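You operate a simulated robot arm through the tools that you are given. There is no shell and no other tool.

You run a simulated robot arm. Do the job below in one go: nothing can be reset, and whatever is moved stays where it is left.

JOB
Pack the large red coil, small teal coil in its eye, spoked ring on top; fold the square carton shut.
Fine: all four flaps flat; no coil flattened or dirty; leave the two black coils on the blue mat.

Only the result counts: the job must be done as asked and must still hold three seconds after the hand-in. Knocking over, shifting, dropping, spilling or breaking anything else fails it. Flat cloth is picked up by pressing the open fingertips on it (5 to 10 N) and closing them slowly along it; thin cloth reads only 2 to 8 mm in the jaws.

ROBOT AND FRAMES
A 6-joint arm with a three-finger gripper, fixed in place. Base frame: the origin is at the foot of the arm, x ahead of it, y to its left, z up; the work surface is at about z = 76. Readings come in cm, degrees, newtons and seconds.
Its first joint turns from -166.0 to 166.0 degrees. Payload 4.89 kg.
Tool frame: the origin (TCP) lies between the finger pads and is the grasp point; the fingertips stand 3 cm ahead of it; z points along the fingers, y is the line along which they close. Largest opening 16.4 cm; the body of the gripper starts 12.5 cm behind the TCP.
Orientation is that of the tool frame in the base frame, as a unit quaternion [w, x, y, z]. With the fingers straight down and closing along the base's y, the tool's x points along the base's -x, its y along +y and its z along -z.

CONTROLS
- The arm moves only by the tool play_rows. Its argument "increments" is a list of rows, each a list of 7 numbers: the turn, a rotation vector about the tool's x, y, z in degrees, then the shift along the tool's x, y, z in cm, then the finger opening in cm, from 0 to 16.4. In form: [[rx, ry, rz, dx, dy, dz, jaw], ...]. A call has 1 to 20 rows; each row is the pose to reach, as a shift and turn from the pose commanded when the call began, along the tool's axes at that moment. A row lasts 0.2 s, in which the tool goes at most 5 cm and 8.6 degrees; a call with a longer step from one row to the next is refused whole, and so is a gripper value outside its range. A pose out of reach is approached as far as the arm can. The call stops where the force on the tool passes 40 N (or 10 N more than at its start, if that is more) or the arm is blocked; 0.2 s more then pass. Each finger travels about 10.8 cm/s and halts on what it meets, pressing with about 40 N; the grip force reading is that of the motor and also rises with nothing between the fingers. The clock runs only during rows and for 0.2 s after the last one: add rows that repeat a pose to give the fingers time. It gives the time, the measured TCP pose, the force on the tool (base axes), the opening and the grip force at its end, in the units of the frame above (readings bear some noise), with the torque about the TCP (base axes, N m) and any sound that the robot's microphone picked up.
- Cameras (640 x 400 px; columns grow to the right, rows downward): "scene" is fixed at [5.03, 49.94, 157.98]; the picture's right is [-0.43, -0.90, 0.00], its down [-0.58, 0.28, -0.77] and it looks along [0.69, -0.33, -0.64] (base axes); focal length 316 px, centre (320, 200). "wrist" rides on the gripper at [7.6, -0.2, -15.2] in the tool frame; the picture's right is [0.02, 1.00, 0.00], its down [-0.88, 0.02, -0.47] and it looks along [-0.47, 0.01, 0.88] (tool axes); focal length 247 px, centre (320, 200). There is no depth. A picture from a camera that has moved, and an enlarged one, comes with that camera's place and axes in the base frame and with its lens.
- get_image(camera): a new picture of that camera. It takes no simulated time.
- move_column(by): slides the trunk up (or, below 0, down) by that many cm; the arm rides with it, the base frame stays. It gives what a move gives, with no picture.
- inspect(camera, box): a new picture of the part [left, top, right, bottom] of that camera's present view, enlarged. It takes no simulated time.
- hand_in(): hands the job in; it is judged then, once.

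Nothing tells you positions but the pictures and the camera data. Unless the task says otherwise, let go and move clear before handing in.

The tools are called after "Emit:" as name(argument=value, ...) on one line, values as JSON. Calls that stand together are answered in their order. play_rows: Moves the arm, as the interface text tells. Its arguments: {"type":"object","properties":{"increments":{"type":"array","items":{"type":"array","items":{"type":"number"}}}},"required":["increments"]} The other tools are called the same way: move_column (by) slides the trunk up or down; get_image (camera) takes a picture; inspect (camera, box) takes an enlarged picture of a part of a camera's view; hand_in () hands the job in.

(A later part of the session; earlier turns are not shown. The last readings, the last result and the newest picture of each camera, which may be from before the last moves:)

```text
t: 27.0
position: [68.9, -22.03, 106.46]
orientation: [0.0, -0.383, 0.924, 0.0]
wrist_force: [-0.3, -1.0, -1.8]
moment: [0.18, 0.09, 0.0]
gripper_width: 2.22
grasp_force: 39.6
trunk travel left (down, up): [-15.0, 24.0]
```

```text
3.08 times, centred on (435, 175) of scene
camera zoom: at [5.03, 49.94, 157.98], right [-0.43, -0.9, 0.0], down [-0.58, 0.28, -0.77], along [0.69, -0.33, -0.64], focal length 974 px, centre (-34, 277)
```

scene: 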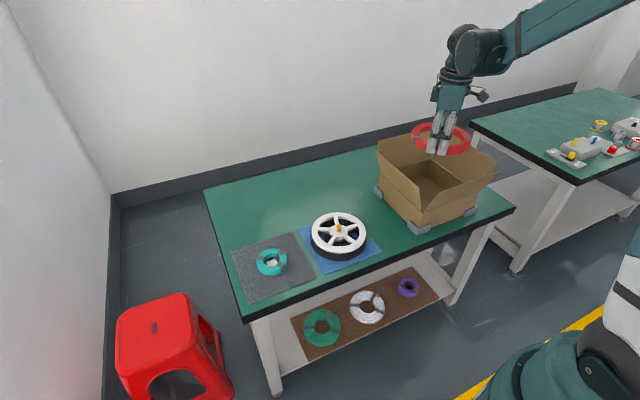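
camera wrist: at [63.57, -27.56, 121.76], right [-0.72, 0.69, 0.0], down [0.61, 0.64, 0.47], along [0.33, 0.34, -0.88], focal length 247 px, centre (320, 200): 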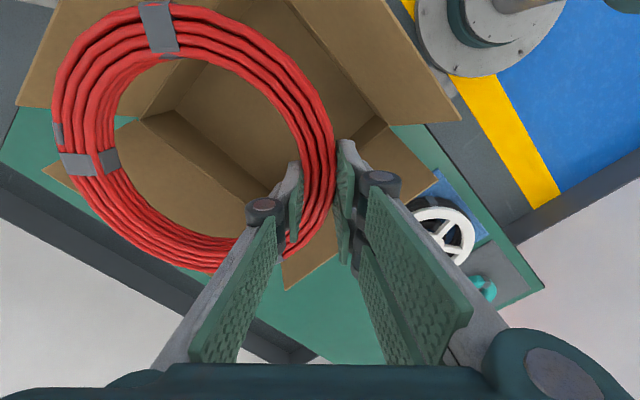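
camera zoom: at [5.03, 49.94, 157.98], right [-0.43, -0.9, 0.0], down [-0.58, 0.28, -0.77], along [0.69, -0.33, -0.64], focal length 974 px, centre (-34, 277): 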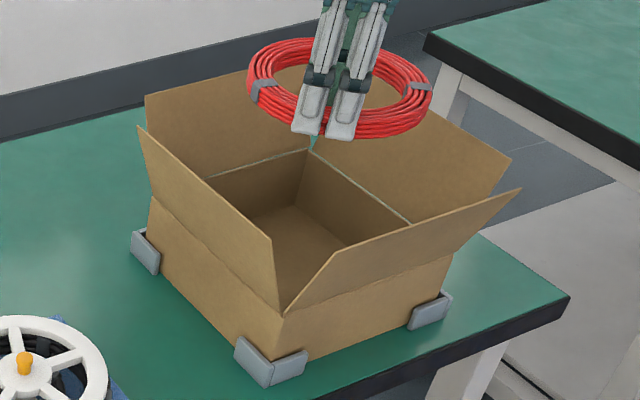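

Carton corners check out: inside centre (74.1, -28.3), rim z = 85.6, roughly 24.6 cm square. I'll correct by (-0.2, +0.5) and lower the red coil into it.

Emit:
play_rows(increments=[[0, 0, 0, -0.2, 0.5, 0, 1.8], [0, 0, 0, -0.2, 0.5, 2, 1.8], [0, 0, 0, -0.2, 0.5, 5, 1.8], [0, 0, 0, -0.2, 0.5, 8, 1.8], [0, 0, 0, -0.2, 0.5, 11, 1.8], [0, 0, 0, -0.2, 0.5, 14, 1.8], [0, 0, 0, -0.2, 0.5, 17, 1.8], [0, 0, 0, -0.2, 0.5, 19.5, 1.8], [0, 0, 0, -0.2, 0.5, 21.5, 1.8], [0, 0, 0, -0.2, 0.5, 23, 1.8], [0, 0, 0, -0.2, 0.5, 24, 1.8], [0, 0, 0, -0.2, 0.5, 24.5, 1.8], [0, 0, 0, -0.2, 0.5, 24.5, 1.8]])

Emit:
get_image(camera="wrist")

Emit:
inspect(camera="scene", box=[365, 110, 505, 240])

```text
t: 29.8
position: [68.52, -21.48, 82.22]
orientation: [0.0, -0.382, 0.924, 0.0]
wrist_force: [0.2, -0.4, -1.4]
moment: [0.15, 0.08, 0.03]
gripper_width: 2.23
grasp_force: 40.0
trunk travel left (down, up): [-15.0, 24.0]
```

```text
taken
camera wrist: at [63.22, -27.0, 97.39], right [-0.72, 0.69, 0.0], down [0.61, 0.64, 0.47], along [0.33, 0.34, -0.88], focal length 247 px, centre (320, 200)
```

wrist: 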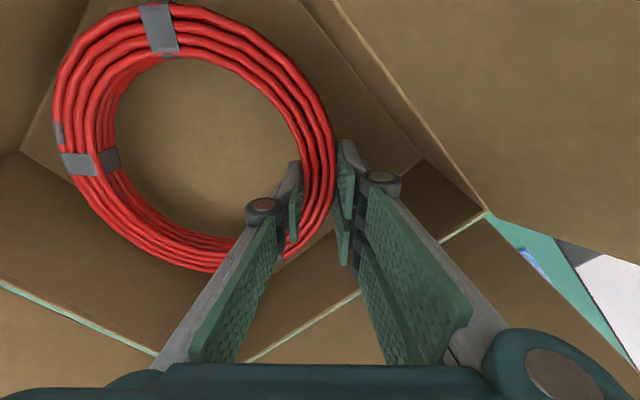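

```text
3.08 times, centred on (435, 175) of scene
camera zoom: at [5.03, 49.94, 157.98], right [-0.43, -0.9, 0.0], down [-0.58, 0.28, -0.77], along [0.69, -0.33, -0.64], focal length 974 px, centre (-34, 277)
```

zoom: 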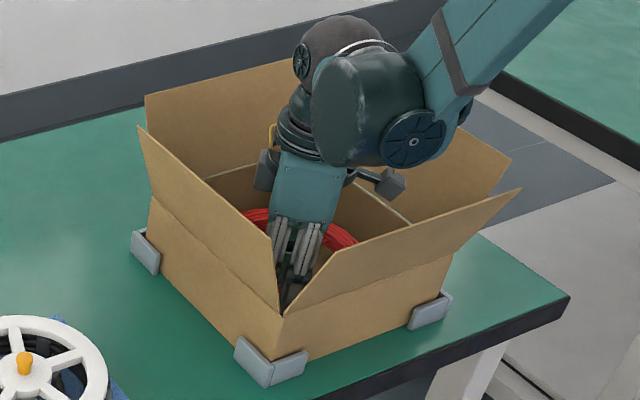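

Clear of all flaps, with the coil about 2.5 cm above the floor of the carton. Lowering the last stretch slowly.

Emit:
play_rows(increments=[[0, 0, 0, 0, 0, 0.6, 1.8], [0, 0, 0, 0, 0, 1.2, 1.8], [0, 0, 0, 0, 0, 1.7, 1.8], [0, 0, 0, 0, 0, 2.1, 1.8], [0, 0, 0, 0, 0, 2.4, 1.8], [0, 0, 0, 0, 0, 2.4, 1.8]])

Emit:
get_image(camera="wrist")

```text
t: 31.2
position: [68.56, -21.42, 79.81]
orientation: [0.0, -0.383, 0.924, 0.0]
wrist_force: [1.0, -2.4, 1.2]
moment: [-0.17, 0.15, 0.06]
gripper_width: 2.2
grasp_force: 40.0
trunk travel left (down, up): [-15.0, 24.0]
```

```text
taken
camera wrist: at [63.11, -26.9, 94.91], right [-0.72, 0.69, 0.0], down [0.61, 0.64, 0.47], along [0.33, 0.34, -0.88], focal length 247 px, centre (320, 200)
```

wrist: 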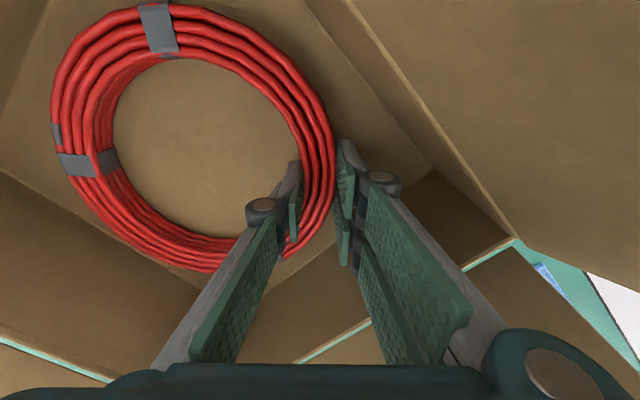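

The force changed sign: the coil has touched down. I'll open slowly and back straight out.

Emit:
play_rows(increments=[[0, 0, 0, 0, 0, 0, 2.2], [0, 0, 0, 0, 0, 0, 2.6], [0, 0, 0, 0, 0, 0, 3.2], [0, 0, 0, 0, 0, 0, 4.0], [0, 0, 0, 0, 0, 0, 4.4], [0, 0, 0, 0, 0, 0, 4.4]])

Emit:
get_image(camera="wrist")

```text
t: 32.6
position: [68.5, -21.38, 79.65]
orientation: [0.0, -0.382, 0.924, 0.0]
wrist_force: [0.2, -0.5, -0.6]
moment: [-0.01, 0.04, 0.03]
gripper_width: 4.39
grasp_force: 0.0
trunk travel left (down, up): [-15.0, 24.0]
```

```text
taken
camera wrist: at [63.1, -26.9, 94.92], right [-0.72, 0.69, 0.0], down [0.61, 0.64, 0.47], along [0.33, 0.34, -0.88], focal length 247 px, centre (320, 200)
```

wrist: 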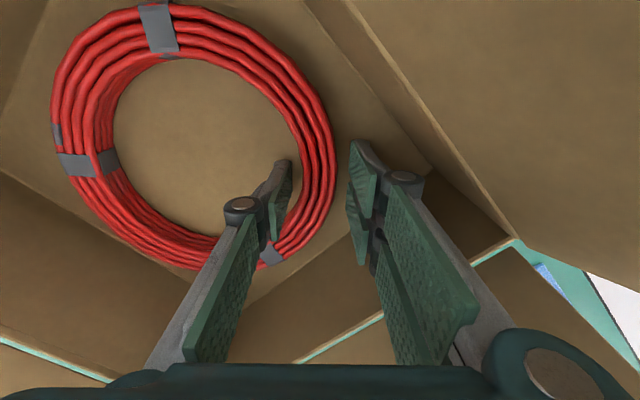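

Red is released and lies flat. I'll rise straight up and look at where it sits.

Emit:
play_rows(increments=[[0, 0, 0, 0, 0, -1, 4.4], [0, 0, 0, 0, 0, -3, 4.4], [0, 0, 0, 0, 0, -6, 4.4], [0, 0, 0, 0, 0, -10, 4.4], [0, 0, 0, 0, 0, -14, 4.4], [0, 0, 0, 0, 0, -18, 4.4], [0, 0, 0, 0, 0, -22, 4.4], [0, 0, 0, 0, 0, -26, 4.4], [0, 0, 0, 0, 0, -26, 4.4]])

Emit:
get_image(camera="wrist")

Emit:
inspect(camera="scene", box=[365, 110, 505, 240])

```text
t: 34.6
position: [68.46, -21.04, 105.79]
orientation: [0.0, -0.383, 0.924, -0.001]
wrist_force: [-0.7, 0.2, -0.3]
moment: [0.0, -0.05, -0.01]
gripper_width: 4.38
grasp_force: 0.0
trunk travel left (down, up): [-15.0, 24.0]
```

```text
taken
camera wrist: at [63.1, -26.56, 120.91], right [-0.72, 0.69, 0.0], down [0.61, 0.64, 0.47], along [0.33, 0.34, -0.88], focal length 247 px, centre (320, 200)
```

wrist: 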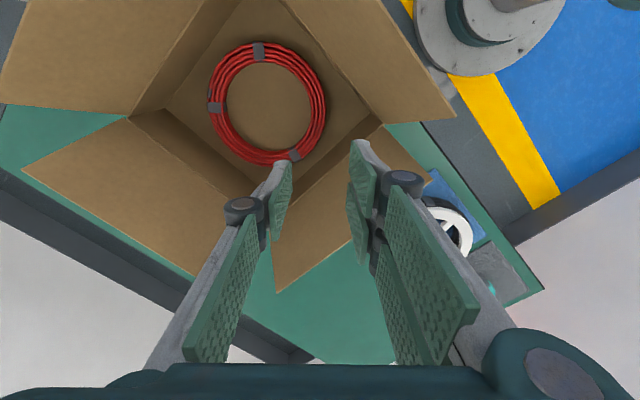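

```text
3.08 times, centred on (435, 175) of scene
camera zoom: at [5.03, 49.94, 157.98], right [-0.43, -0.9, 0.0], down [-0.58, 0.28, -0.77], along [0.69, -0.33, -0.64], focal length 974 px, centre (-34, 277)
```

zoom: 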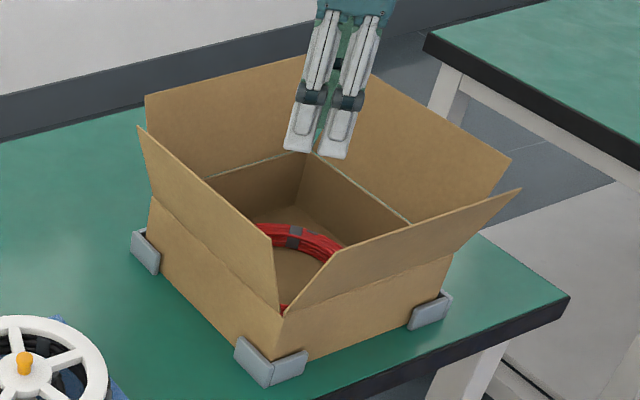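

Red sits centred at about (73.6, -28.1). Next I go back to the teal coil and pinch its bundle the same way, single prong in its eye.

Emit:
play_rows(increments=[[0, 0, 0, -1.5, 1.5, 0, 4.6], [0, 0, 0, -4.4, 4.6, 0, 4.6], [0, 0, 0, -7.4, 7.7, 0, 4.6], [0, 0, 0, -10.3, 10.7, 0, 4.6], [0, 0, 0, -13.3, 13.8, 0, 4.6], [0, 0, 0, -16.2, 16.9, 0, 4.6], [0, 0, 0, -19.2, 20, 0, 4.6], [0, 0, 0, -22.1, 23, 0, 4.6], [0, 0, 0, -25.1, 26.1, 1, 4.6], [0, 0, 0, -28, 29.2, 3, 4.6], [0, 0, 0, -31, 32.2, 5, 4.6], [0, 0, 0, -33.9, 35.3, 7, 4.6], [0, 0, 0, -36.9, 38.4, 9, 4.6], [0, 0, 0, -39.5, 41, 12, 4.6], [0, 0, 0, -41.3, 43, 15, 4.6], [0, 0, 0, -41.3, 43, 16, 4.6], [0, 0, 0, -41.3, 43, 16, 4.6], [0, 0, 0, -41.3, 43, 16, 4.6]])

Emit:
get_image(camera="wrist")

Emit:
inspect(camera="wrist", box=[120, 20, 400, 220])

```text
t: 38.4
position: [67.47, 38.23, 89.91]
orientation: [0.001, -0.383, 0.924, -0.001]
wrist_force: [0.3, 0.2, -0.1]
moment: [-0.04, -0.02, -0.02]
gripper_width: 4.58
grasp_force: 0.1
trunk travel left (down, up): [-15.0, 24.0]
```

```text
taken
camera wrist: at [62.15, 32.68, 104.97], right [-0.72, 0.69, 0.0], down [0.61, 0.64, 0.47], along [0.33, 0.34, -0.88], focal length 247 px, centre (320, 200)
```

wrist: 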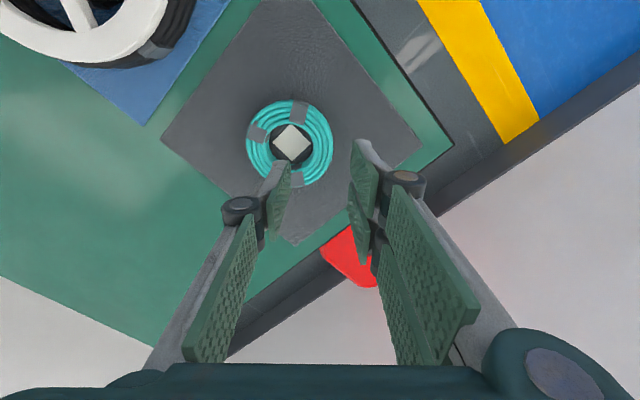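

```text
2.00 times, centred on (260, 120) of wrist
camera zoom: at [62.15, 32.68, 104.97], right [-0.72, 0.69, 0.0], down [0.61, 0.64, 0.47], along [0.33, 0.34, -0.88], focal length 494 px, centre (440, 360)
```

zoom: 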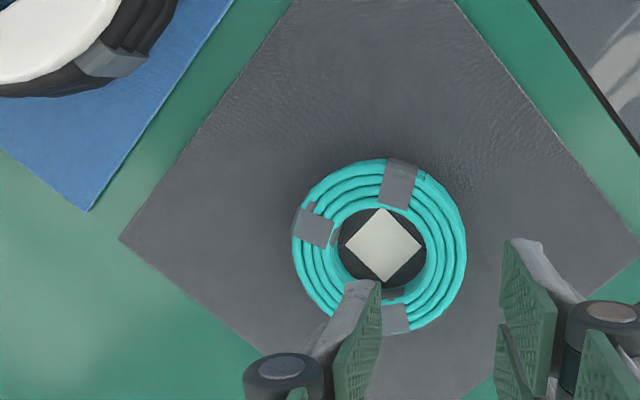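

Teal's centre is 3.45 cm inward along the closing line. I'll shift 0.25 cm outward and lower to just above it.

Emit:
play_rows(increments=[[0, 0, 0, -0.1, 0.25, 2, 4.6], [0, 0, 0, -0.1, 0.25, 4, 4.6], [0, 0, 0, -0.1, 0.25, 6, 4.6], [0, 0, 0, -0.1, 0.25, 7, 4.6], [0, 0, 0, -0.1, 0.25, 7, 4.6], [0, 0, 0, -0.1, 0.25, 7, 4.6]])

Emit:
inspect(camera="wrist", box=[120, 50, 440, 250])

Emit:
inspect(camera="scene", box=[220, 200, 320, 290])

```text
t: 39.8
position: [67.38, 38.21, 82.85]
orientation: [-0.001, -0.383, 0.924, 0.001]
wrist_force: [0.1, 0.1, -0.4]
moment: [0.01, 0.04, -0.01]
gripper_width: 4.59
grasp_force: 0.0
trunk travel left (down, up): [-15.0, 24.0]
```

```text
2.00 times, centred on (280, 150) of wrist
camera zoom: at [62.0, 32.79, 97.94], right [-0.72, 0.69, 0.0], down [0.61, 0.64, 0.47], along [0.33, 0.34, -0.88], focal length 494 px, centre (400, 300)
```

zoom: 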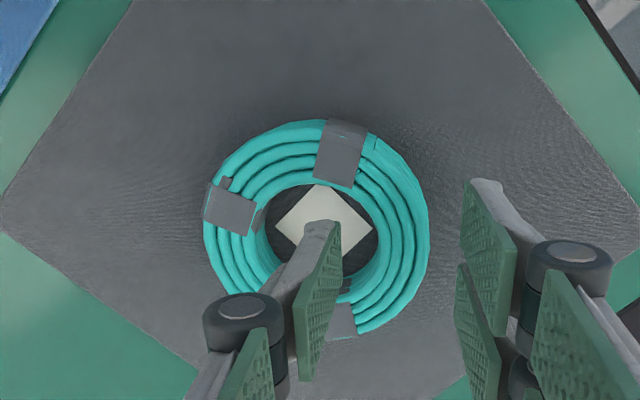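

```text
4.44 times, centred on (270, 245) of scene
camera zoom: at [5.03, 49.94, 157.98], right [-0.43, -0.9, 0.0], down [-0.58, 0.28, -0.77], along [0.69, -0.33, -0.64], focal length 1406 px, centre (542, 0)
```

zoom: 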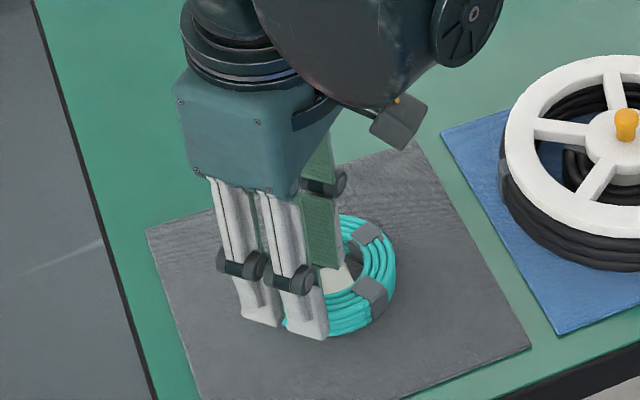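

Alignment is right (teal centre 3.7 cm inward). Lowering the single prong into teal's eye.

Emit:
play_rows(increments=[[0, 0, 0, -0.2, 0, 0.6, 4.6], [0, 0, 0, -0.2, 0, 1.2, 4.6], [0, 0, 0, -0.2, 0, 1.8, 4.6], [0, 0, 0, -0.2, 0, 2.4, 4.6], [0, 0, 0, -0.2, 0, 2.9, 4.6], [0, 0, 0, -0.2, 0, 3.2, 4.6], [0, 0, 0, -0.2, 0, 3.2, 4.6]])

Emit:
inspect(camera="wrist", box=[120, 50, 440, 250])

```text
t: 41.4
position: [67.33, 38.69, 79.76]
orientation: [0.001, -0.383, 0.924, 0.0]
wrist_force: [0.5, 0.5, -0.7]
moment: [-0.02, 0.01, 0.01]
gripper_width: 4.6
grasp_force: 0.1
trunk travel left (down, up): [-15.0, 24.0]
```

```text
2.00 times, centred on (280, 150) of wrist
camera zoom: at [61.99, 33.07, 94.89], right [-0.72, 0.69, 0.0], down [0.61, 0.64, 0.47], along [0.33, 0.34, -0.88], focal length 494 px, centre (400, 300)
```

zoom: 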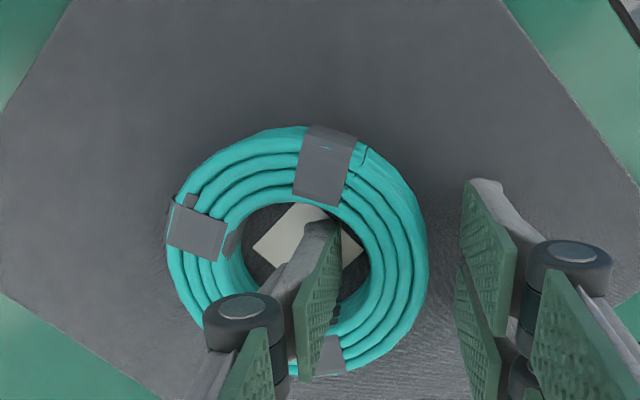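

The prong is inside the eye without contact. Closing gently on the bundle now.

Emit:
play_rows(increments=[[0, 0, 0, 0, 0, 0, 4.0], [0, 0, 0, 0, 0, 0, 3.4], [0, 0, 0, 0, 0, 0, 2.9], [0, 0, 0, 0, 0, 0, 2.6], [0, 0, 0, 0, 0, 0, 2.3], [0, 0, 0, 0, 0, 0, 2.1], [0, 0, 0, 0, 0, 0, 1.9], [0, 0, 0, 0, 0, 0, 1.9]])

Emit:
inspect(camera="wrist", box=[120, 50, 440, 250])

```text
t: 43.2
position: [67.32, 38.63, 79.75]
orientation: [0.0, -0.383, 0.924, -0.001]
wrist_force: [-0.3, 0.5, 0.7]
moment: [0.06, 0.0, -0.03]
gripper_width: 2.25
grasp_force: 39.5
trunk travel left (down, up): [-15.0, 24.0]
```

```text
2.00 times, centred on (280, 150) of wrist
camera zoom: at [61.99, 33.07, 94.89], right [-0.72, 0.69, 0.0], down [0.61, 0.64, 0.47], along [0.33, 0.34, -0.88], focal length 494 px, centre (400, 300)
```

zoom: 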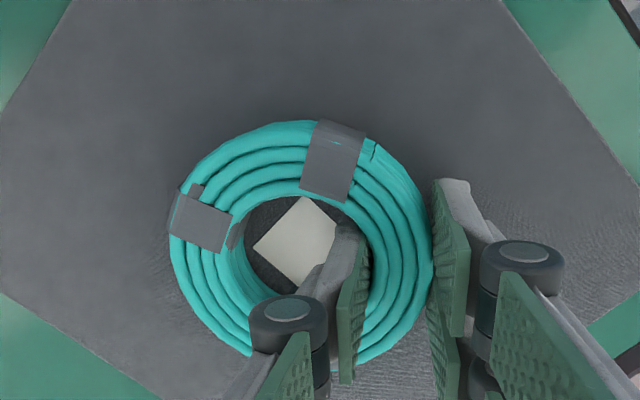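

Gripped at 2.25 cm. Lifting, slowly at first.

Emit:
play_rows(increments=[[0, 0, 0, 0, 0, -0.4, 1.9], [0, 0, 0, 0, 0, -1, 1.9], [0, 0, 0, 0, 0, -2, 1.9], [0, 0, 0, 0, 0, -4, 1.9], [0, 0, 0, 0, 0, -7, 1.9], [0, 0, 0, 0, 0, -10, 1.9], [0, 0, 0, 0, 0, -13, 1.9], [0, 0, 0, 0, 0, -16, 1.9], [0, 0, 0, 0, 0, -19, 1.9], [0, 0, 0, 0, 0, -22, 1.9], [0, 0, 0, 0, 0, -25, 1.9], [0, 0, 0, 0, 0, -26, 1.9], [0, 0, 0, 0, 0, -26, 1.9]])

Emit:
get_image(camera="wrist")

Emit:
get_image(camera="scene")

```text
t: 46.0
position: [67.29, 38.46, 105.77]
orientation: [0.0, -0.382, 0.924, 0.0]
wrist_force: [-0.7, -0.7, -0.4]
moment: [0.08, 0.0, -0.03]
gripper_width: 2.25
grasp_force: 39.7
trunk travel left (down, up): [-15.0, 24.0]
```

```text
taken
camera wrist: at [62.03, 32.92, 120.87], right [-0.72, 0.69, 0.0], down [0.61, 0.64, 0.47], along [0.33, 0.34, -0.88], focal length 247 px, centre (320, 200)
```

wrist: 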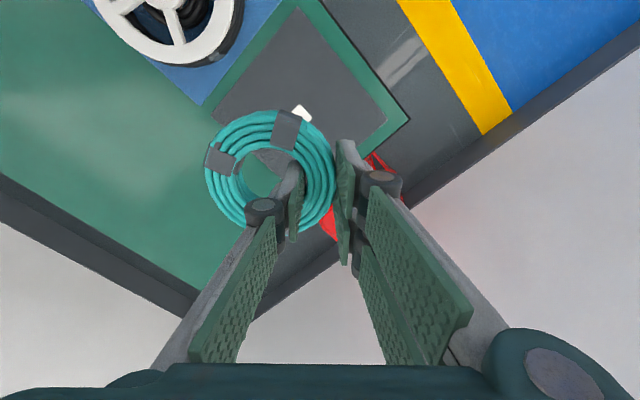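

```text
taken
```

scene: 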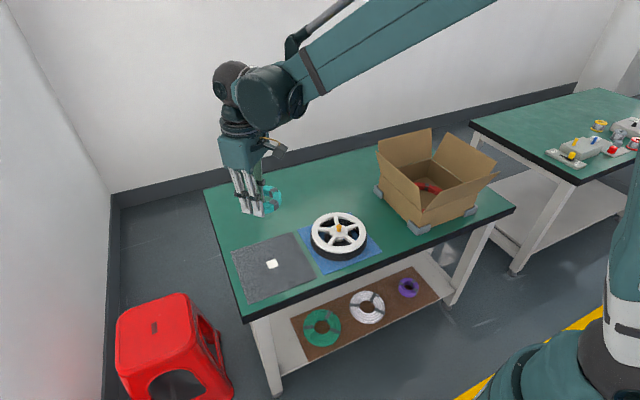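

Teal is level in the jaws with its centre (2.5, -2.9) from the TCP. Carrying it over to the red coil's eye.

Emit:
play_rows(increments=[[0, 0, 0, 1.4, -1.6, -0.5, 1.9], [0, 0, 0, 4.2, -4.8, -1, 1.9], [0, 0, 0, 7, -8, -1, 1.9], [0, 0, 0, 9.9, -11.3, -1, 1.9], [0, 0, 0, 12.7, -14.5, -1, 1.9], [0, 0, 0, 15.5, -17.7, -1, 1.9], [0, 0, 0, 18.3, -20.9, -1, 1.9], [0, 0, 0, 21.2, -24.2, -1, 1.9], [0, 0, 0, 24, -27.4, -1, 1.9], [0, 0, 0, 26.8, -30.6, -1, 1.9], [0, 0, 0, 29.6, -33.8, -1, 1.9], [0, 0, 0, 32.4, -37, -1, 1.9], [0, 0, 0, 35.3, -40.3, -1, 1.9], [0, 0, 0, 38.1, -43.5, -1, 1.9], [0, 0, 0, 40.5, -46.3, -1, 1.9], [0, 0, 0, 42.3, -48.3, -1, 1.9], [0, 0, 0, 42.3, -48.3, -1, 1.9], [0, 0, 0, 42.3, -48.3, -1, 1.9]])

Emit:
get_image(camera="wrist")

Emit:
inspect(camera="wrist", box=[140, 0, 400, 200])

```text
t: 49.8
position: [71.52, -25.32, 106.82]
orientation: [0.0, -0.383, 0.924, 0.0]
wrist_force: [-0.3, -0.3, -0.5]
moment: [0.04, 0.04, 0.03]
gripper_width: 2.28
grasp_force: 40.0
trunk travel left (down, up): [-15.0, 24.0]
```

```text
taken
camera wrist: at [66.18, -30.89, 121.93], right [-0.72, 0.69, 0.0], down [0.61, 0.64, 0.47], along [0.33, 0.34, -0.88], focal length 247 px, centre (320, 200)
```

wrist: 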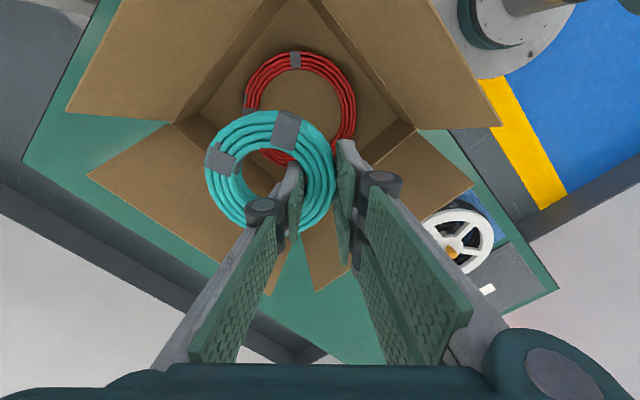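

```text
2.00 times, centred on (270, 100) of wrist
camera zoom: at [66.18, -30.89, 121.93], right [-0.72, 0.69, 0.0], down [0.61, 0.64, 0.47], along [0.33, 0.34, -0.88], focal length 494 px, centre (420, 400)
```

zoom: 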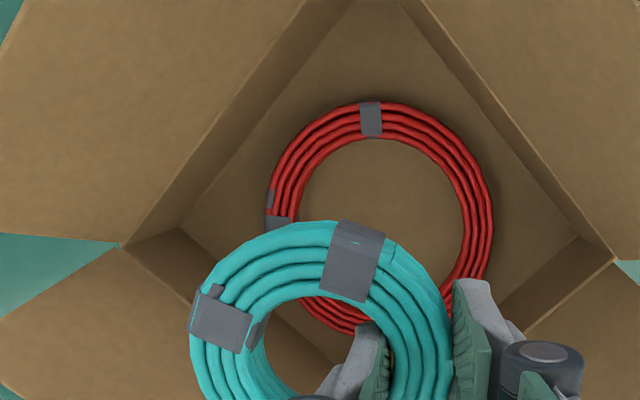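

Red reads again at (73.5, -28.1), and teal hangs almost centred over its eye. Lowering with a small trim.

Emit:
play_rows(increments=[[0, 0, 0, 0.18, -0.18, 0, 1.9], [0, 0, 0, 0.18, -0.18, 2, 1.9], [0, 0, 0, 0.18, -0.18, 5, 1.9], [0, 0, 0, 0.18, -0.18, 8, 1.9], [0, 0, 0, 0.18, -0.18, 11, 1.9], [0, 0, 0, 0.18, -0.18, 14, 1.9], [0, 0, 0, 0.18, -0.18, 17, 1.9], [0, 0, 0, 0.18, -0.18, 19.5, 1.9], [0, 0, 0, 0.18, -0.18, 21.5, 1.9], [0, 0, 0, 0.18, -0.18, 22.5, 1.9], [0, 0, 0, 0.18, -0.18, 22.5, 1.9]])

Emit:
get_image(camera="wrist")

Emit:
inspect(camera="scene", box=[365, 110, 505, 240])

```text
t: 52.2
position: [71.65, -25.75, 84.22]
orientation: [0.0, -0.383, 0.924, 0.0]
wrist_force: [0.4, -0.3, -1.0]
moment: [0.06, 0.04, -0.02]
gripper_width: 2.27
grasp_force: 39.8
trunk travel left (down, up): [-15.0, 24.0]
```

```text
taken
camera wrist: at [66.28, -31.23, 99.36], right [-0.72, 0.69, 0.0], down [0.61, 0.64, 0.47], along [0.33, 0.34, -0.88], focal length 247 px, centre (320, 200)
```

wrist: 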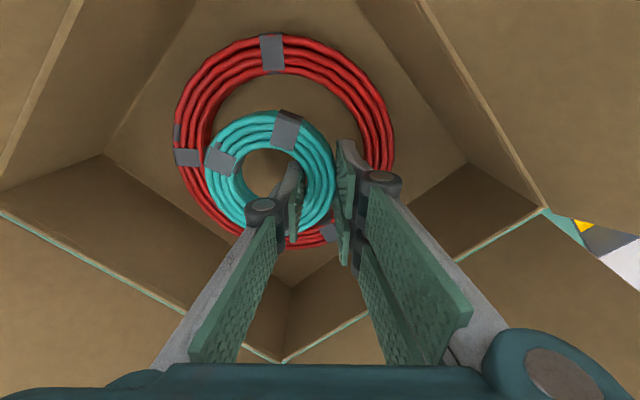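

```text
3.08 times, centred on (435, 175) of scene
camera zoom: at [5.03, 49.94, 157.98], right [-0.43, -0.9, 0.0], down [-0.58, 0.28, -0.77], along [0.69, -0.33, -0.64], focal length 974 px, centre (-34, 277)
```

zoom: 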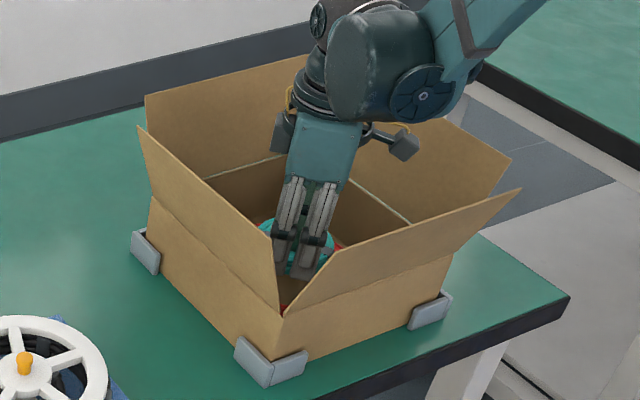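

Teal is offset about half a centimetre away from the twin prongs, as intended, leaving room to release. Lowering the last 4.4 cm gently.

Emit:
play_rows(increments=[[0, 0, 0, -0.2, 0, 0.8, 1.9], [0, 0, 0, -0.2, 0, 1.6, 1.9], [0, 0, 0, -0.2, 0, 2.4, 1.9], [0, 0, 0, -0.2, 0, 3.1, 1.9], [0, 0, 0, -0.2, 0, 3.7, 1.9], [0, 0, 0, -0.2, 0, 4.1, 1.9], [0, 0, 0, -0.2, 0, 4.4, 1.9], [0, 0, 0, -0.2, 0, 4.4, 1.9]])

Emit:
get_image(camera="wrist")

```text
t: 54.0
position: [71.67, -25.5, 79.7]
orientation: [0.001, -0.382, 0.924, -0.001]
wrist_force: [7.3, -1.9, 22.4]
moment: [-0.19, 0.0, 0.04]
gripper_width: 2.26
grasp_force: 40.4
trunk travel left (down, up): [-15.0, 24.0]
```

```text
taken
camera wrist: at [66.32, -31.06, 94.98], right [-0.72, 0.69, 0.0], down [0.61, 0.64, 0.47], along [0.33, 0.34, -0.88], focal length 247 px, centre (320, 200)
```

wrist: 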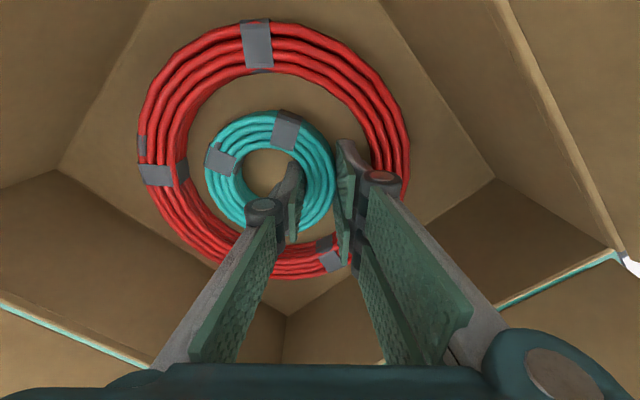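

There's 22 N upward: teal is pressing on the carton floor. I back off slightly, then release.

Emit:
play_rows(increments=[[0, 0, 0, 0, 0, -0.15, 1.9], [0, 0, 0, 0, 0, -0.2, 1.9]])

Emit:
inspect(camera="wrist", box=[120, 10, 420, 290])

```text
t: 54.6
position: [71.72, -25.62, 80.02]
orientation: [0.0, -0.382, 0.924, 0.001]
wrist_force: [-0.6, -0.4, -0.1]
moment: [-0.02, 0.0, -0.03]
gripper_width: 2.25
grasp_force: 39.7
trunk travel left (down, up): [-15.0, 24.0]
```

```text
1.43 times, centred on (270, 150) of wrist
camera zoom: at [66.37, -31.09, 95.12], right [-0.72, 0.69, 0.0], down [0.61, 0.64, 0.47], along [0.33, 0.34, -0.88], focal length 353 px, centre (391, 271)
```

zoom: 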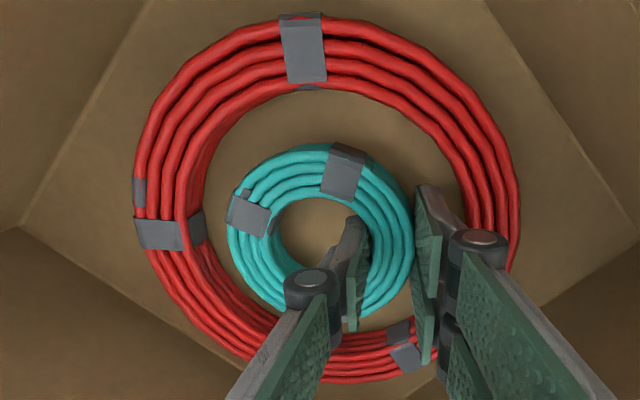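

No load now and teal is clear of red all around. Opening a little to release, then rising.

Emit:
play_rows(increments=[[0, 0, 0, 0, 0, 0, 2.3], [0, 0, 0, 0, 0, 0, 2.6], [0, 0, 0, 0, 0, 0, 3.0], [0, 0, 0, 0, 0, 0, 3.3], [0, 0, 0, 0, 0, 0, 3.3]])

Emit:
inspect(camera="wrist", box=[120, 10, 420, 290])

```text
t: 55.8
position: [71.67, -25.52, 80.02]
orientation: [0.001, -0.383, 0.924, 0.001]
wrist_force: [0.3, -0.7, -0.5]
moment: [0.0, 0.03, -0.05]
gripper_width: 3.26
grasp_force: 0.0
trunk travel left (down, up): [-15.0, 24.0]
```

```text
1.43 times, centred on (270, 150) of wrist
camera zoom: at [66.38, -31.09, 95.14], right [-0.72, 0.69, 0.0], down [0.61, 0.64, 0.47], along [0.33, 0.34, -0.88], focal length 353 px, centre (391, 271)
```

zoom: 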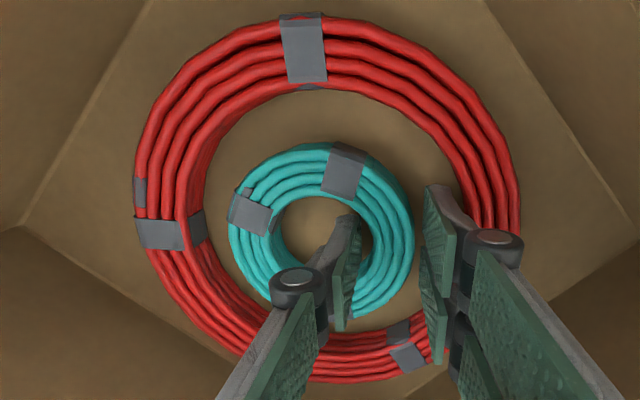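

Teal is released inside red's eye. I'll rise out and check, then go to the ring.

Emit:
play_rows(increments=[[0, 0, 0, 0, 0, -1, 3.3], [0, 0, 0, 0, 0, -3, 3.3], [0, 0, 0, 0, 0, -6, 3.3], [0, 0, 0, 0, 0, -10, 3.3], [0, 0, 0, 0, 0, -14, 3.3], [0, 0, 0, 0, 0, -18, 3.3], [0, 0, 0, 0, 0, -22, 3.3], [0, 0, 0, 0, 0, -26, 3.3], [0, 0, 0, 0, 0, -26, 3.3]])

Emit:
get_image(camera="wrist")

```text
t: 57.8
position: [71.66, -25.64, 105.93]
orientation: [0.0, -0.382, 0.924, 0.0]
wrist_force: [-0.2, -0.5, 0.4]
moment: [-0.02, -0.02, -0.02]
gripper_width: 3.28
grasp_force: 0.0
trunk travel left (down, up): [-15.0, 24.0]
```

```text
taken
camera wrist: at [66.28, -31.14, 121.18], right [-0.72, 0.69, 0.0], down [0.61, 0.64, 0.47], along [0.33, 0.34, -0.88], focal length 247 px, centre (320, 200)
```

wrist: 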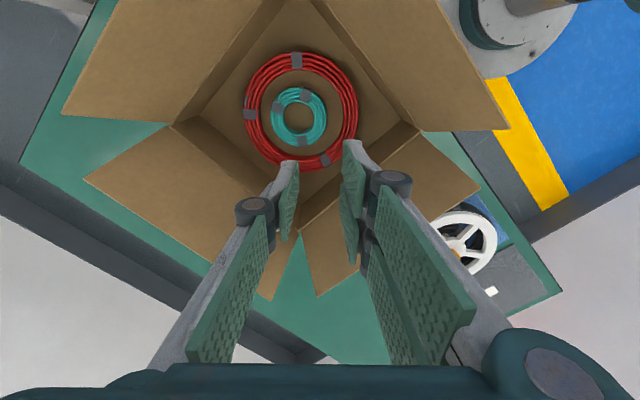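

Red and teal are well placed. Moving over to the spoked ring.

Emit:
play_rows(increments=[[0, 0, 0, -1.5, 1.6, 0, 3.3], [0, 0, 0, -4.5, 5, 0, 3.5], [0, 0, 0, -7.5, 8.3, 0, 3.5], [0, 0, 0, -10.5, 11.6, 0, 3.5], [0, 0, 0, -13.5, 14.9, 0, 3.5], [0, 0, 0, -16.5, 18.2, 1, 3.5], [0, 0, 0, -19.5, 21.5, 3, 3.5], [0, 0, 0, -22.5, 24.9, 5, 3.5], [0, 0, 0, -25.2, 27.9, 8, 3.5], [0, 0, 0, -25.2, 27.9, 10, 3.5], [0, 0, 0, -25.2, 27.9, 10, 3.5], [0, 0, 0, -25.2, 27.9, 10, 3.5]])

Emit:
get_image(camera="wrist")

Emit:
inspect(camera="wrist", box=[200, 50, 420, 230])

Emit:
inspect(camera="scene", box=[290, 180, 390, 270])

```text
refused: row 9 steps farther than a row can; nothing moved
```

```text
taken
camera wrist: at [66.28, -31.14, 121.18], right [-0.72, 0.69, 0.0], down [0.61, 0.64, 0.47], along [0.33, 0.34, -0.88], focal length 247 px, centre (320, 200)
```

wrist: 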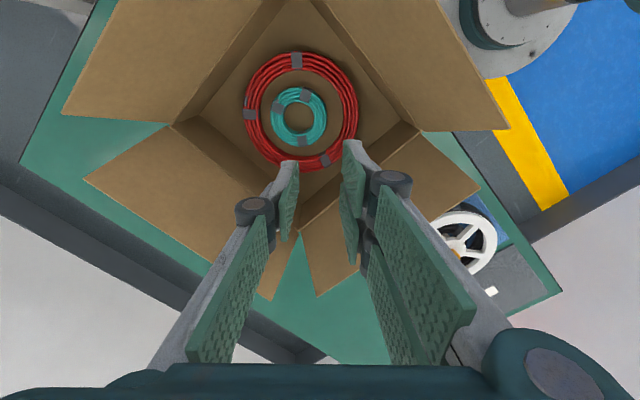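

```text
2.22 times, centred on (310, 140) of wrist
camera zoom: at [66.28, -31.14, 121.18], right [-0.72, 0.69, 0.0], down [0.61, 0.64, 0.47], along [0.33, 0.34, -0.88], focal length 549 px, centre (342, 333)
```

zoom: 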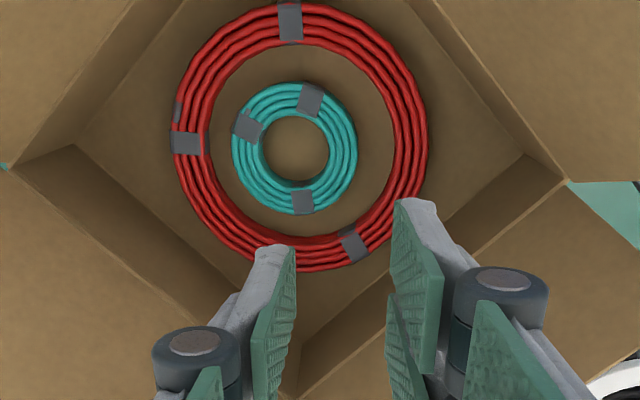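

```text
4.44 times, centred on (340, 225) of scene
camera zoom: at [5.03, 49.94, 157.98], right [-0.43, -0.9, 0.0], down [-0.58, 0.28, -0.77], along [0.69, -0.33, -0.64], focal length 1406 px, centre (231, 89)
```

zoom: 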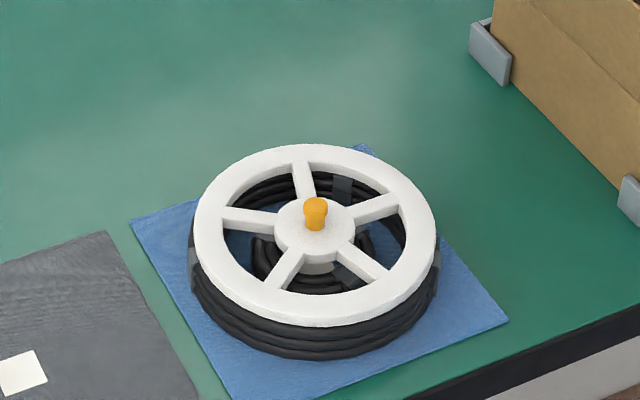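

One row stepped too far, so nothing moved; I'll resend the move to the ring with smaller steps.

Emit:
play_rows(increments=[[0, 0, 0, -1.5, 1.6, 0, 3.3], [0, 0, 0, -4.4, 4.9, 0, 3.5], [0, 0, 0, -7.3, 8.1, 0, 3.5], [0, 0, 0, -10.2, 11.3, 0, 3.5], [0, 0, 0, -13.1, 14.5, 0, 3.5], [0, 0, 0, -16, 17.7, 1, 3.5], [0, 0, 0, -18.9, 20.9, 2.5, 3.5], [0, 0, 0, -21.8, 24.1, 4, 3.5], [0, 0, 0, -24, 26.6, 6, 3.5], [0, 0, 0, -25.2, 27.9, 8.5, 3.5], [0, 0, 0, -25.2, 27.9, 10, 3.5], [0, 0, 0, -25.2, 27.9, 10, 3.5], [0, 0, 0, -25.2, 27.9, 10, 3.5]])

Emit:
get_image(camera="wrist")

Emit:
inspect(camera="wrist", box=[180, 50, 460, 250])

Emit:
inspect(camera="scene", box=[290, 180, 390, 270])

```text
t: 60.6
position: [69.78, 12.11, 96.06]
orientation: [0.0, -0.383, 0.924, -0.001]
wrist_force: [0.1, 0.3, -1.0]
moment: [-0.03, 0.01, 0.01]
gripper_width: 3.51
grasp_force: 0.1
trunk travel left (down, up): [-15.0, 24.0]
```

```text
taken
camera wrist: at [64.47, 6.44, 111.1], right [-0.72, 0.69, 0.0], down [0.61, 0.64, 0.47], along [0.33, 0.34, -0.88], focal length 247 px, centre (320, 200)
```

wrist: 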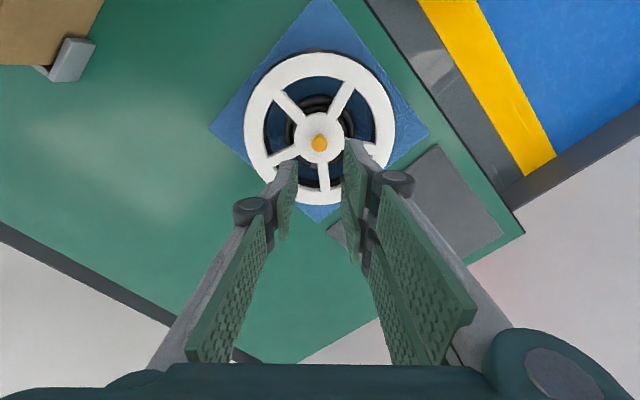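

```text
2.00 times, centred on (320, 150) of wrist
camera zoom: at [64.47, 6.44, 111.1], right [-0.72, 0.69, 0.0], down [0.61, 0.64, 0.47], along [0.33, 0.34, -0.88], focal length 494 px, centre (320, 300)
```

zoom: 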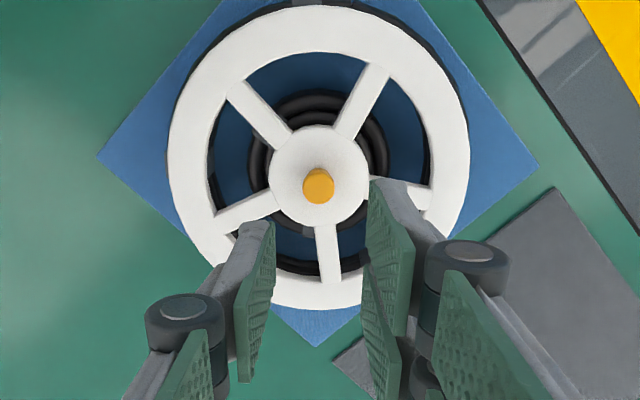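

```text
4.44 times, centred on (340, 225) of scene
camera zoom: at [5.03, 49.94, 157.98], right [-0.43, -0.9, 0.0], down [-0.58, 0.28, -0.77], along [0.69, -0.33, -0.64], focal length 1406 px, centre (231, 89)
```

zoom: 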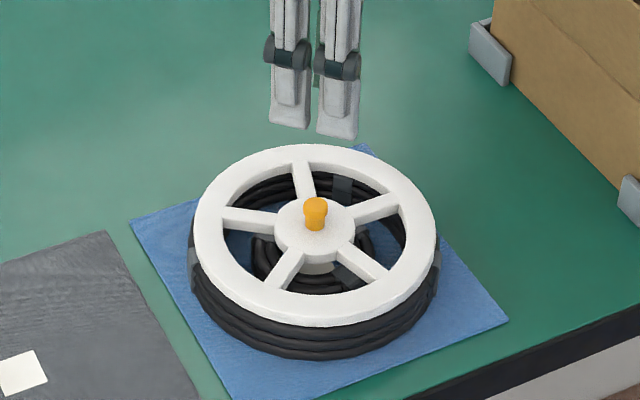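

The TCP is already centred over the knob to within about 0.15 cm; hub top is around z = 80.5 and knob top around 82.5. I'll descend around the knob in steps.

Emit:
play_rows(increments=[[0, 0, 0, 0, -0.1, 3, 3.5], [0, 0, 0, 0, -0.1, 6, 3.5], [0, 0, 0, 0, -0.1, 8.5, 3.5], [0, 0, 0, 0, -0.1, 10.5, 3.5], [0, 0, 0, 0, -0.1, 11.5, 3.5], [0, 0, 0, 0, -0.1, 11.5, 3.5]])

Emit:
inspect(camera="wrist", box=[180, 50, 460, 250])

Emit:
inspect(camera="scene", box=[300, 190, 380, 260])

```text
t: 62.0
position: [69.89, 11.95, 84.28]
orientation: [0.0, -0.382, 0.924, 0.0]
wrist_force: [0.6, 0.6, -0.2]
moment: [0.0, -0.01, -0.01]
gripper_width: 3.53
grasp_force: 0.0
trunk travel left (down, up): [-15.0, 24.0]
```

```text
2.00 times, centred on (320, 150) of wrist
camera zoom: at [64.6, 6.47, 99.53], right [-0.72, 0.69, 0.0], down [0.61, 0.64, 0.47], along [0.33, 0.34, -0.88], focal length 494 px, centre (320, 300)
```

zoom: 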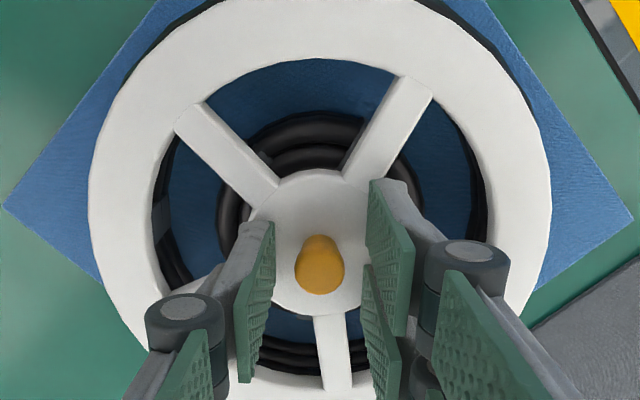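

```text
5.71 times, centred on (340, 225) of scene
camera zoom: at [5.03, 49.94, 157.98], right [-0.43, -0.9, 0.0], down [-0.58, 0.28, -0.77], along [0.69, -0.33, -0.64], focal length 1808 px, centre (206, 57)
```

zoom: 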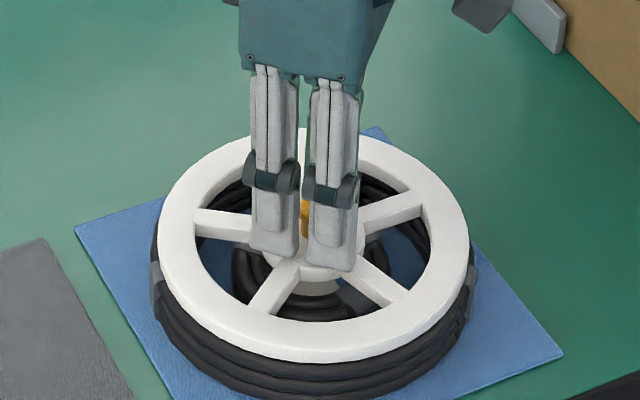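

The knob stands midway between the prongs. I'll go 0.3 cm lower and close on it.

Emit:
play_rows(increments=[[0, 0, 0, 0, 0, 0.15, 3.5], [0, 0, 0, 0, 0, 0.3, 3.5], [0, 0, 0, 0, 0, 0.3, 3.0], [0, 0, 0, 0, 0, 0.3, 2.5], [0, 0, 0, 0, 0, 0.3, 2.1], [0, 0, 0, 0, 0, 0.3, 1.8], [0, 0, 0, 0, 0, 0.3, 1.5], [0, 0, 0, 0, 0, 0.3, 1.2], [0, 0, 0, 0, 0, 0.3, 1.0], [0, 0, 0, 0, 0, 0.3, 1.0]])

Emit:
inspect(camera="wrist", box=[180, 50, 460, 250])

```text
t: 64.2
position: [69.9, 12.01, 84.02]
orientation: [0.0, -0.383, 0.924, 0.0]
wrist_force: [-0.1, 0.1, 0.0]
moment: [0.0, 0.03, -0.02]
gripper_width: 1.59
grasp_force: 40.5
trunk travel left (down, up): [-15.0, 24.0]
```

```text
2.00 times, centred on (320, 150) of wrist
camera zoom: at [64.54, 6.44, 99.22], right [-0.72, 0.69, 0.0], down [0.61, 0.64, 0.47], along [0.33, 0.34, -0.88], focal length 494 px, centre (320, 300)
```

zoom: 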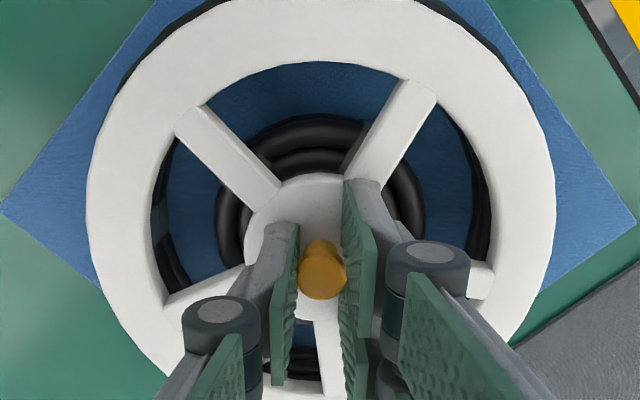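

Firm grip on the knob (40 N at 1.6 cm) without shifting the ring. Test lift.

Emit:
play_rows(increments=[[0, 0, 0, 0, 0, -0.3, 1.0], [0, 0, 0, 0, 0, -0.7, 1.0], [0, 0, 0, 0, 0, -1.2, 1.0], [0, 0, 0, 0, 0, -2, 1.0], [0, 0, 0, 0, 0, -3, 1.0], [0, 0, 0, 0, 0, -3, 1.0]])

Emit:
inspect(camera="scene", box=[290, 180, 390, 270])

Emit:
get_image(camera="wrist")

```text
t: 65.6
position: [70.02, 11.91, 87.12]
orientation: [0.0, -0.382, 0.924, 0.0]
wrist_force: [0.1, 0.1, -0.2]
moment: [0.0, -0.03, 0.02]
gripper_width: 1.59
grasp_force: 40.0
trunk travel left (down, up): [-15.0, 24.0]
```

```text
4.44 times, centred on (340, 225) of scene
camera zoom: at [5.03, 49.94, 157.98], right [-0.43, -0.9, 0.0], down [-0.58, 0.28, -0.77], along [0.69, -0.33, -0.64], focal length 1406 px, centre (231, 89)
```

zoom: 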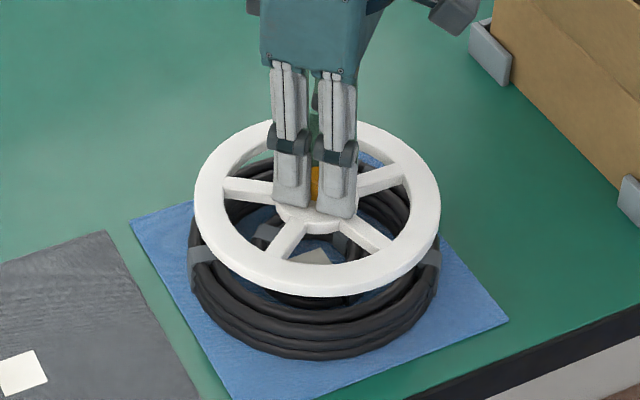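

```text
taken
camera wrist: at [64.63, 6.29, 102.29], right [-0.72, 0.69, 0.0], down [0.61, 0.64, 0.47], along [0.33, 0.34, -0.88], focal length 247 px, centre (320, 200)
```

wrist: 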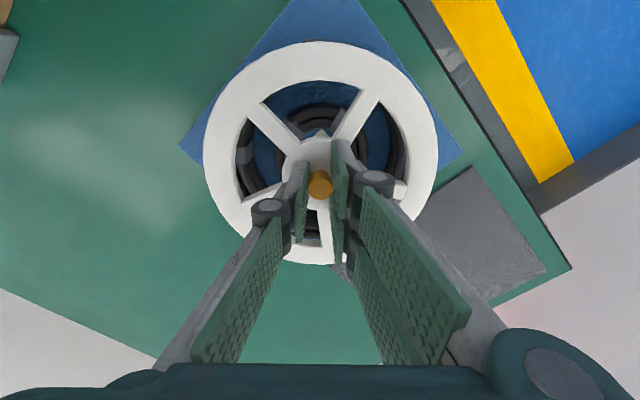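

The ring is up, level, and the black coils did not move. Raising and carrying it over the carton.

Emit:
play_rows(increments=[[0, 0, 0, 0, 0, -2, 1.0], [0, 0, 0, 0, 0, -5, 1.0], [0, 0, 0, 0, 0, -9, 1.0], [0, 0, 0, 0, 0, -13, 1.0], [0, 0, 0, 0, 0, -17, 1.0], [0, 0, 0, 1.5, -1.8, -19, 1.0], [0, 0, 0, 4, -4.8, -20, 1.0], [0, 0, 0, 6.7, -8, -20, 1.0], [0, 0, 0, 9.4, -11.3, -20, 1.0], [0, 0, 0, 12.1, -14.5, -20, 1.0], [0, 0, 0, 14.8, -17.8, -20, 1.0], [0, 0, 0, 17.5, -21, -20, 1.0], [0, 0, 0, 20.2, -24.2, -20, 1.0], [0, 0, 0, 22.9, -27.4, -20, 1.0], [0, 0, 0, 24.7, -29.6, -20, 1.0], [0, 0, 0, 25.8, -30.9, -20, 1.0], [0, 0, 0, 25.8, -30.9, -20, 1.0], [0, 0, 0, 25.8, -30.9, -20, 1.0]])

Emit:
get_image(camera="wrist")

Emit:
get_image(camera="scene")

```text
t: 69.4
position: [73.44, -28.17, 107.04]
orientation: [0.0, -0.382, 0.924, 0.001]
wrist_force: [-0.3, -1.3, 0.0]
moment: [-0.02, 0.01, 0.0]
gripper_width: 1.56
grasp_force: 39.4
trunk travel left (down, up): [-15.0, 24.0]
```

```text
taken
camera wrist: at [68.11, -33.65, 122.19], right [-0.72, 0.69, 0.0], down [0.61, 0.64, 0.47], along [0.33, 0.34, -0.88], focal length 247 px, centre (320, 200)
```

wrist: 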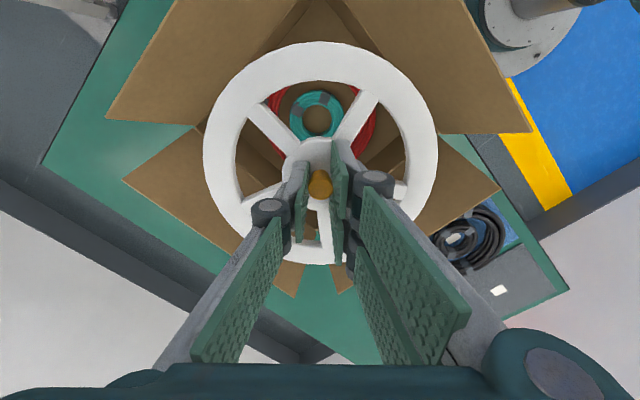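

```text
taken
```

scene: 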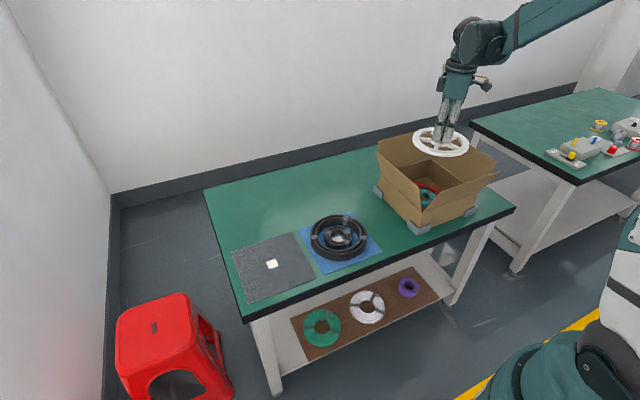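

The ring is over the red coil's centre. Lowering it into the carton.

Emit:
play_rows(increments=[[0, 0, 0, 0, 0, 2, 1.0], [0, 0, 0, 0, 0, 5, 1.0], [0, 0, 0, 0, 0, 8, 1.0], [0, 0, 0, 0, 0, 11, 1.0], [0, 0, 0, 0, 0, 14, 1.0], [0, 0, 0, 0, 0, 16.5, 1.0], [0, 0, 0, 0, 0, 18.5, 1.0], [0, 0, 0, 0, 0, 19.5, 1.0], [0, 0, 0, 0, 0, 19.5, 1.0]])

Emit:
get_image(camera="wrist")

Emit:
inspect(camera="scene", box=[365, 110, 505, 240])

```text
t: 71.4
position: [73.54, -28.21, 87.69]
orientation: [0.0, -0.383, 0.924, 0.0]
wrist_force: [-0.4, -0.2, -0.5]
moment: [-0.01, 0.03, 0.0]
gripper_width: 1.57
grasp_force: 40.1
trunk travel left (down, up): [-15.0, 24.0]
```

```text
taken
camera wrist: at [68.17, -33.71, 102.87], right [-0.72, 0.69, 0.0], down [0.61, 0.64, 0.47], along [0.33, 0.34, -0.88], focal length 247 px, centre (320, 200)
```

wrist: 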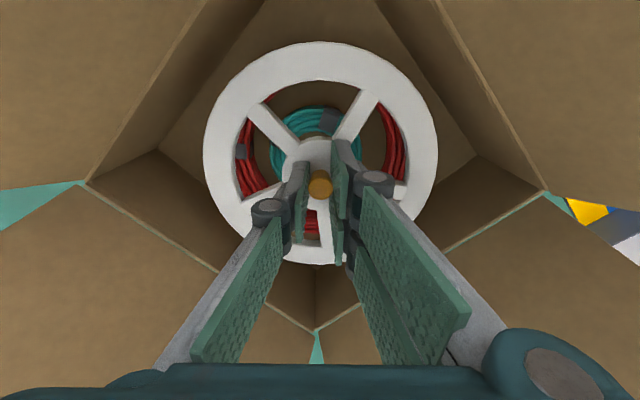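

```text
3.08 times, centred on (435, 175) of scene
camera zoom: at [5.03, 49.94, 157.98], right [-0.43, -0.9, 0.0], down [-0.58, 0.28, -0.77], along [0.69, -0.33, -0.64], focal length 974 px, centre (-34, 277)
```

zoom: 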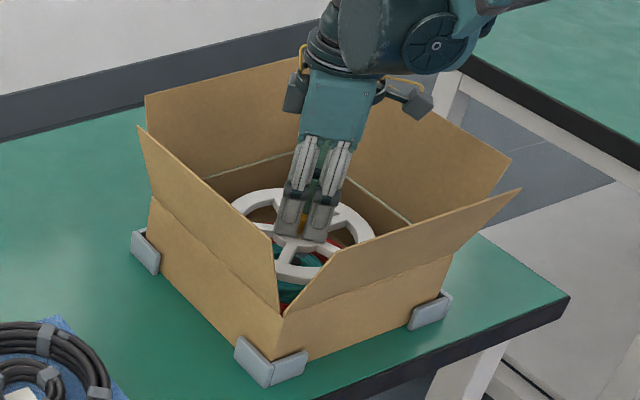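

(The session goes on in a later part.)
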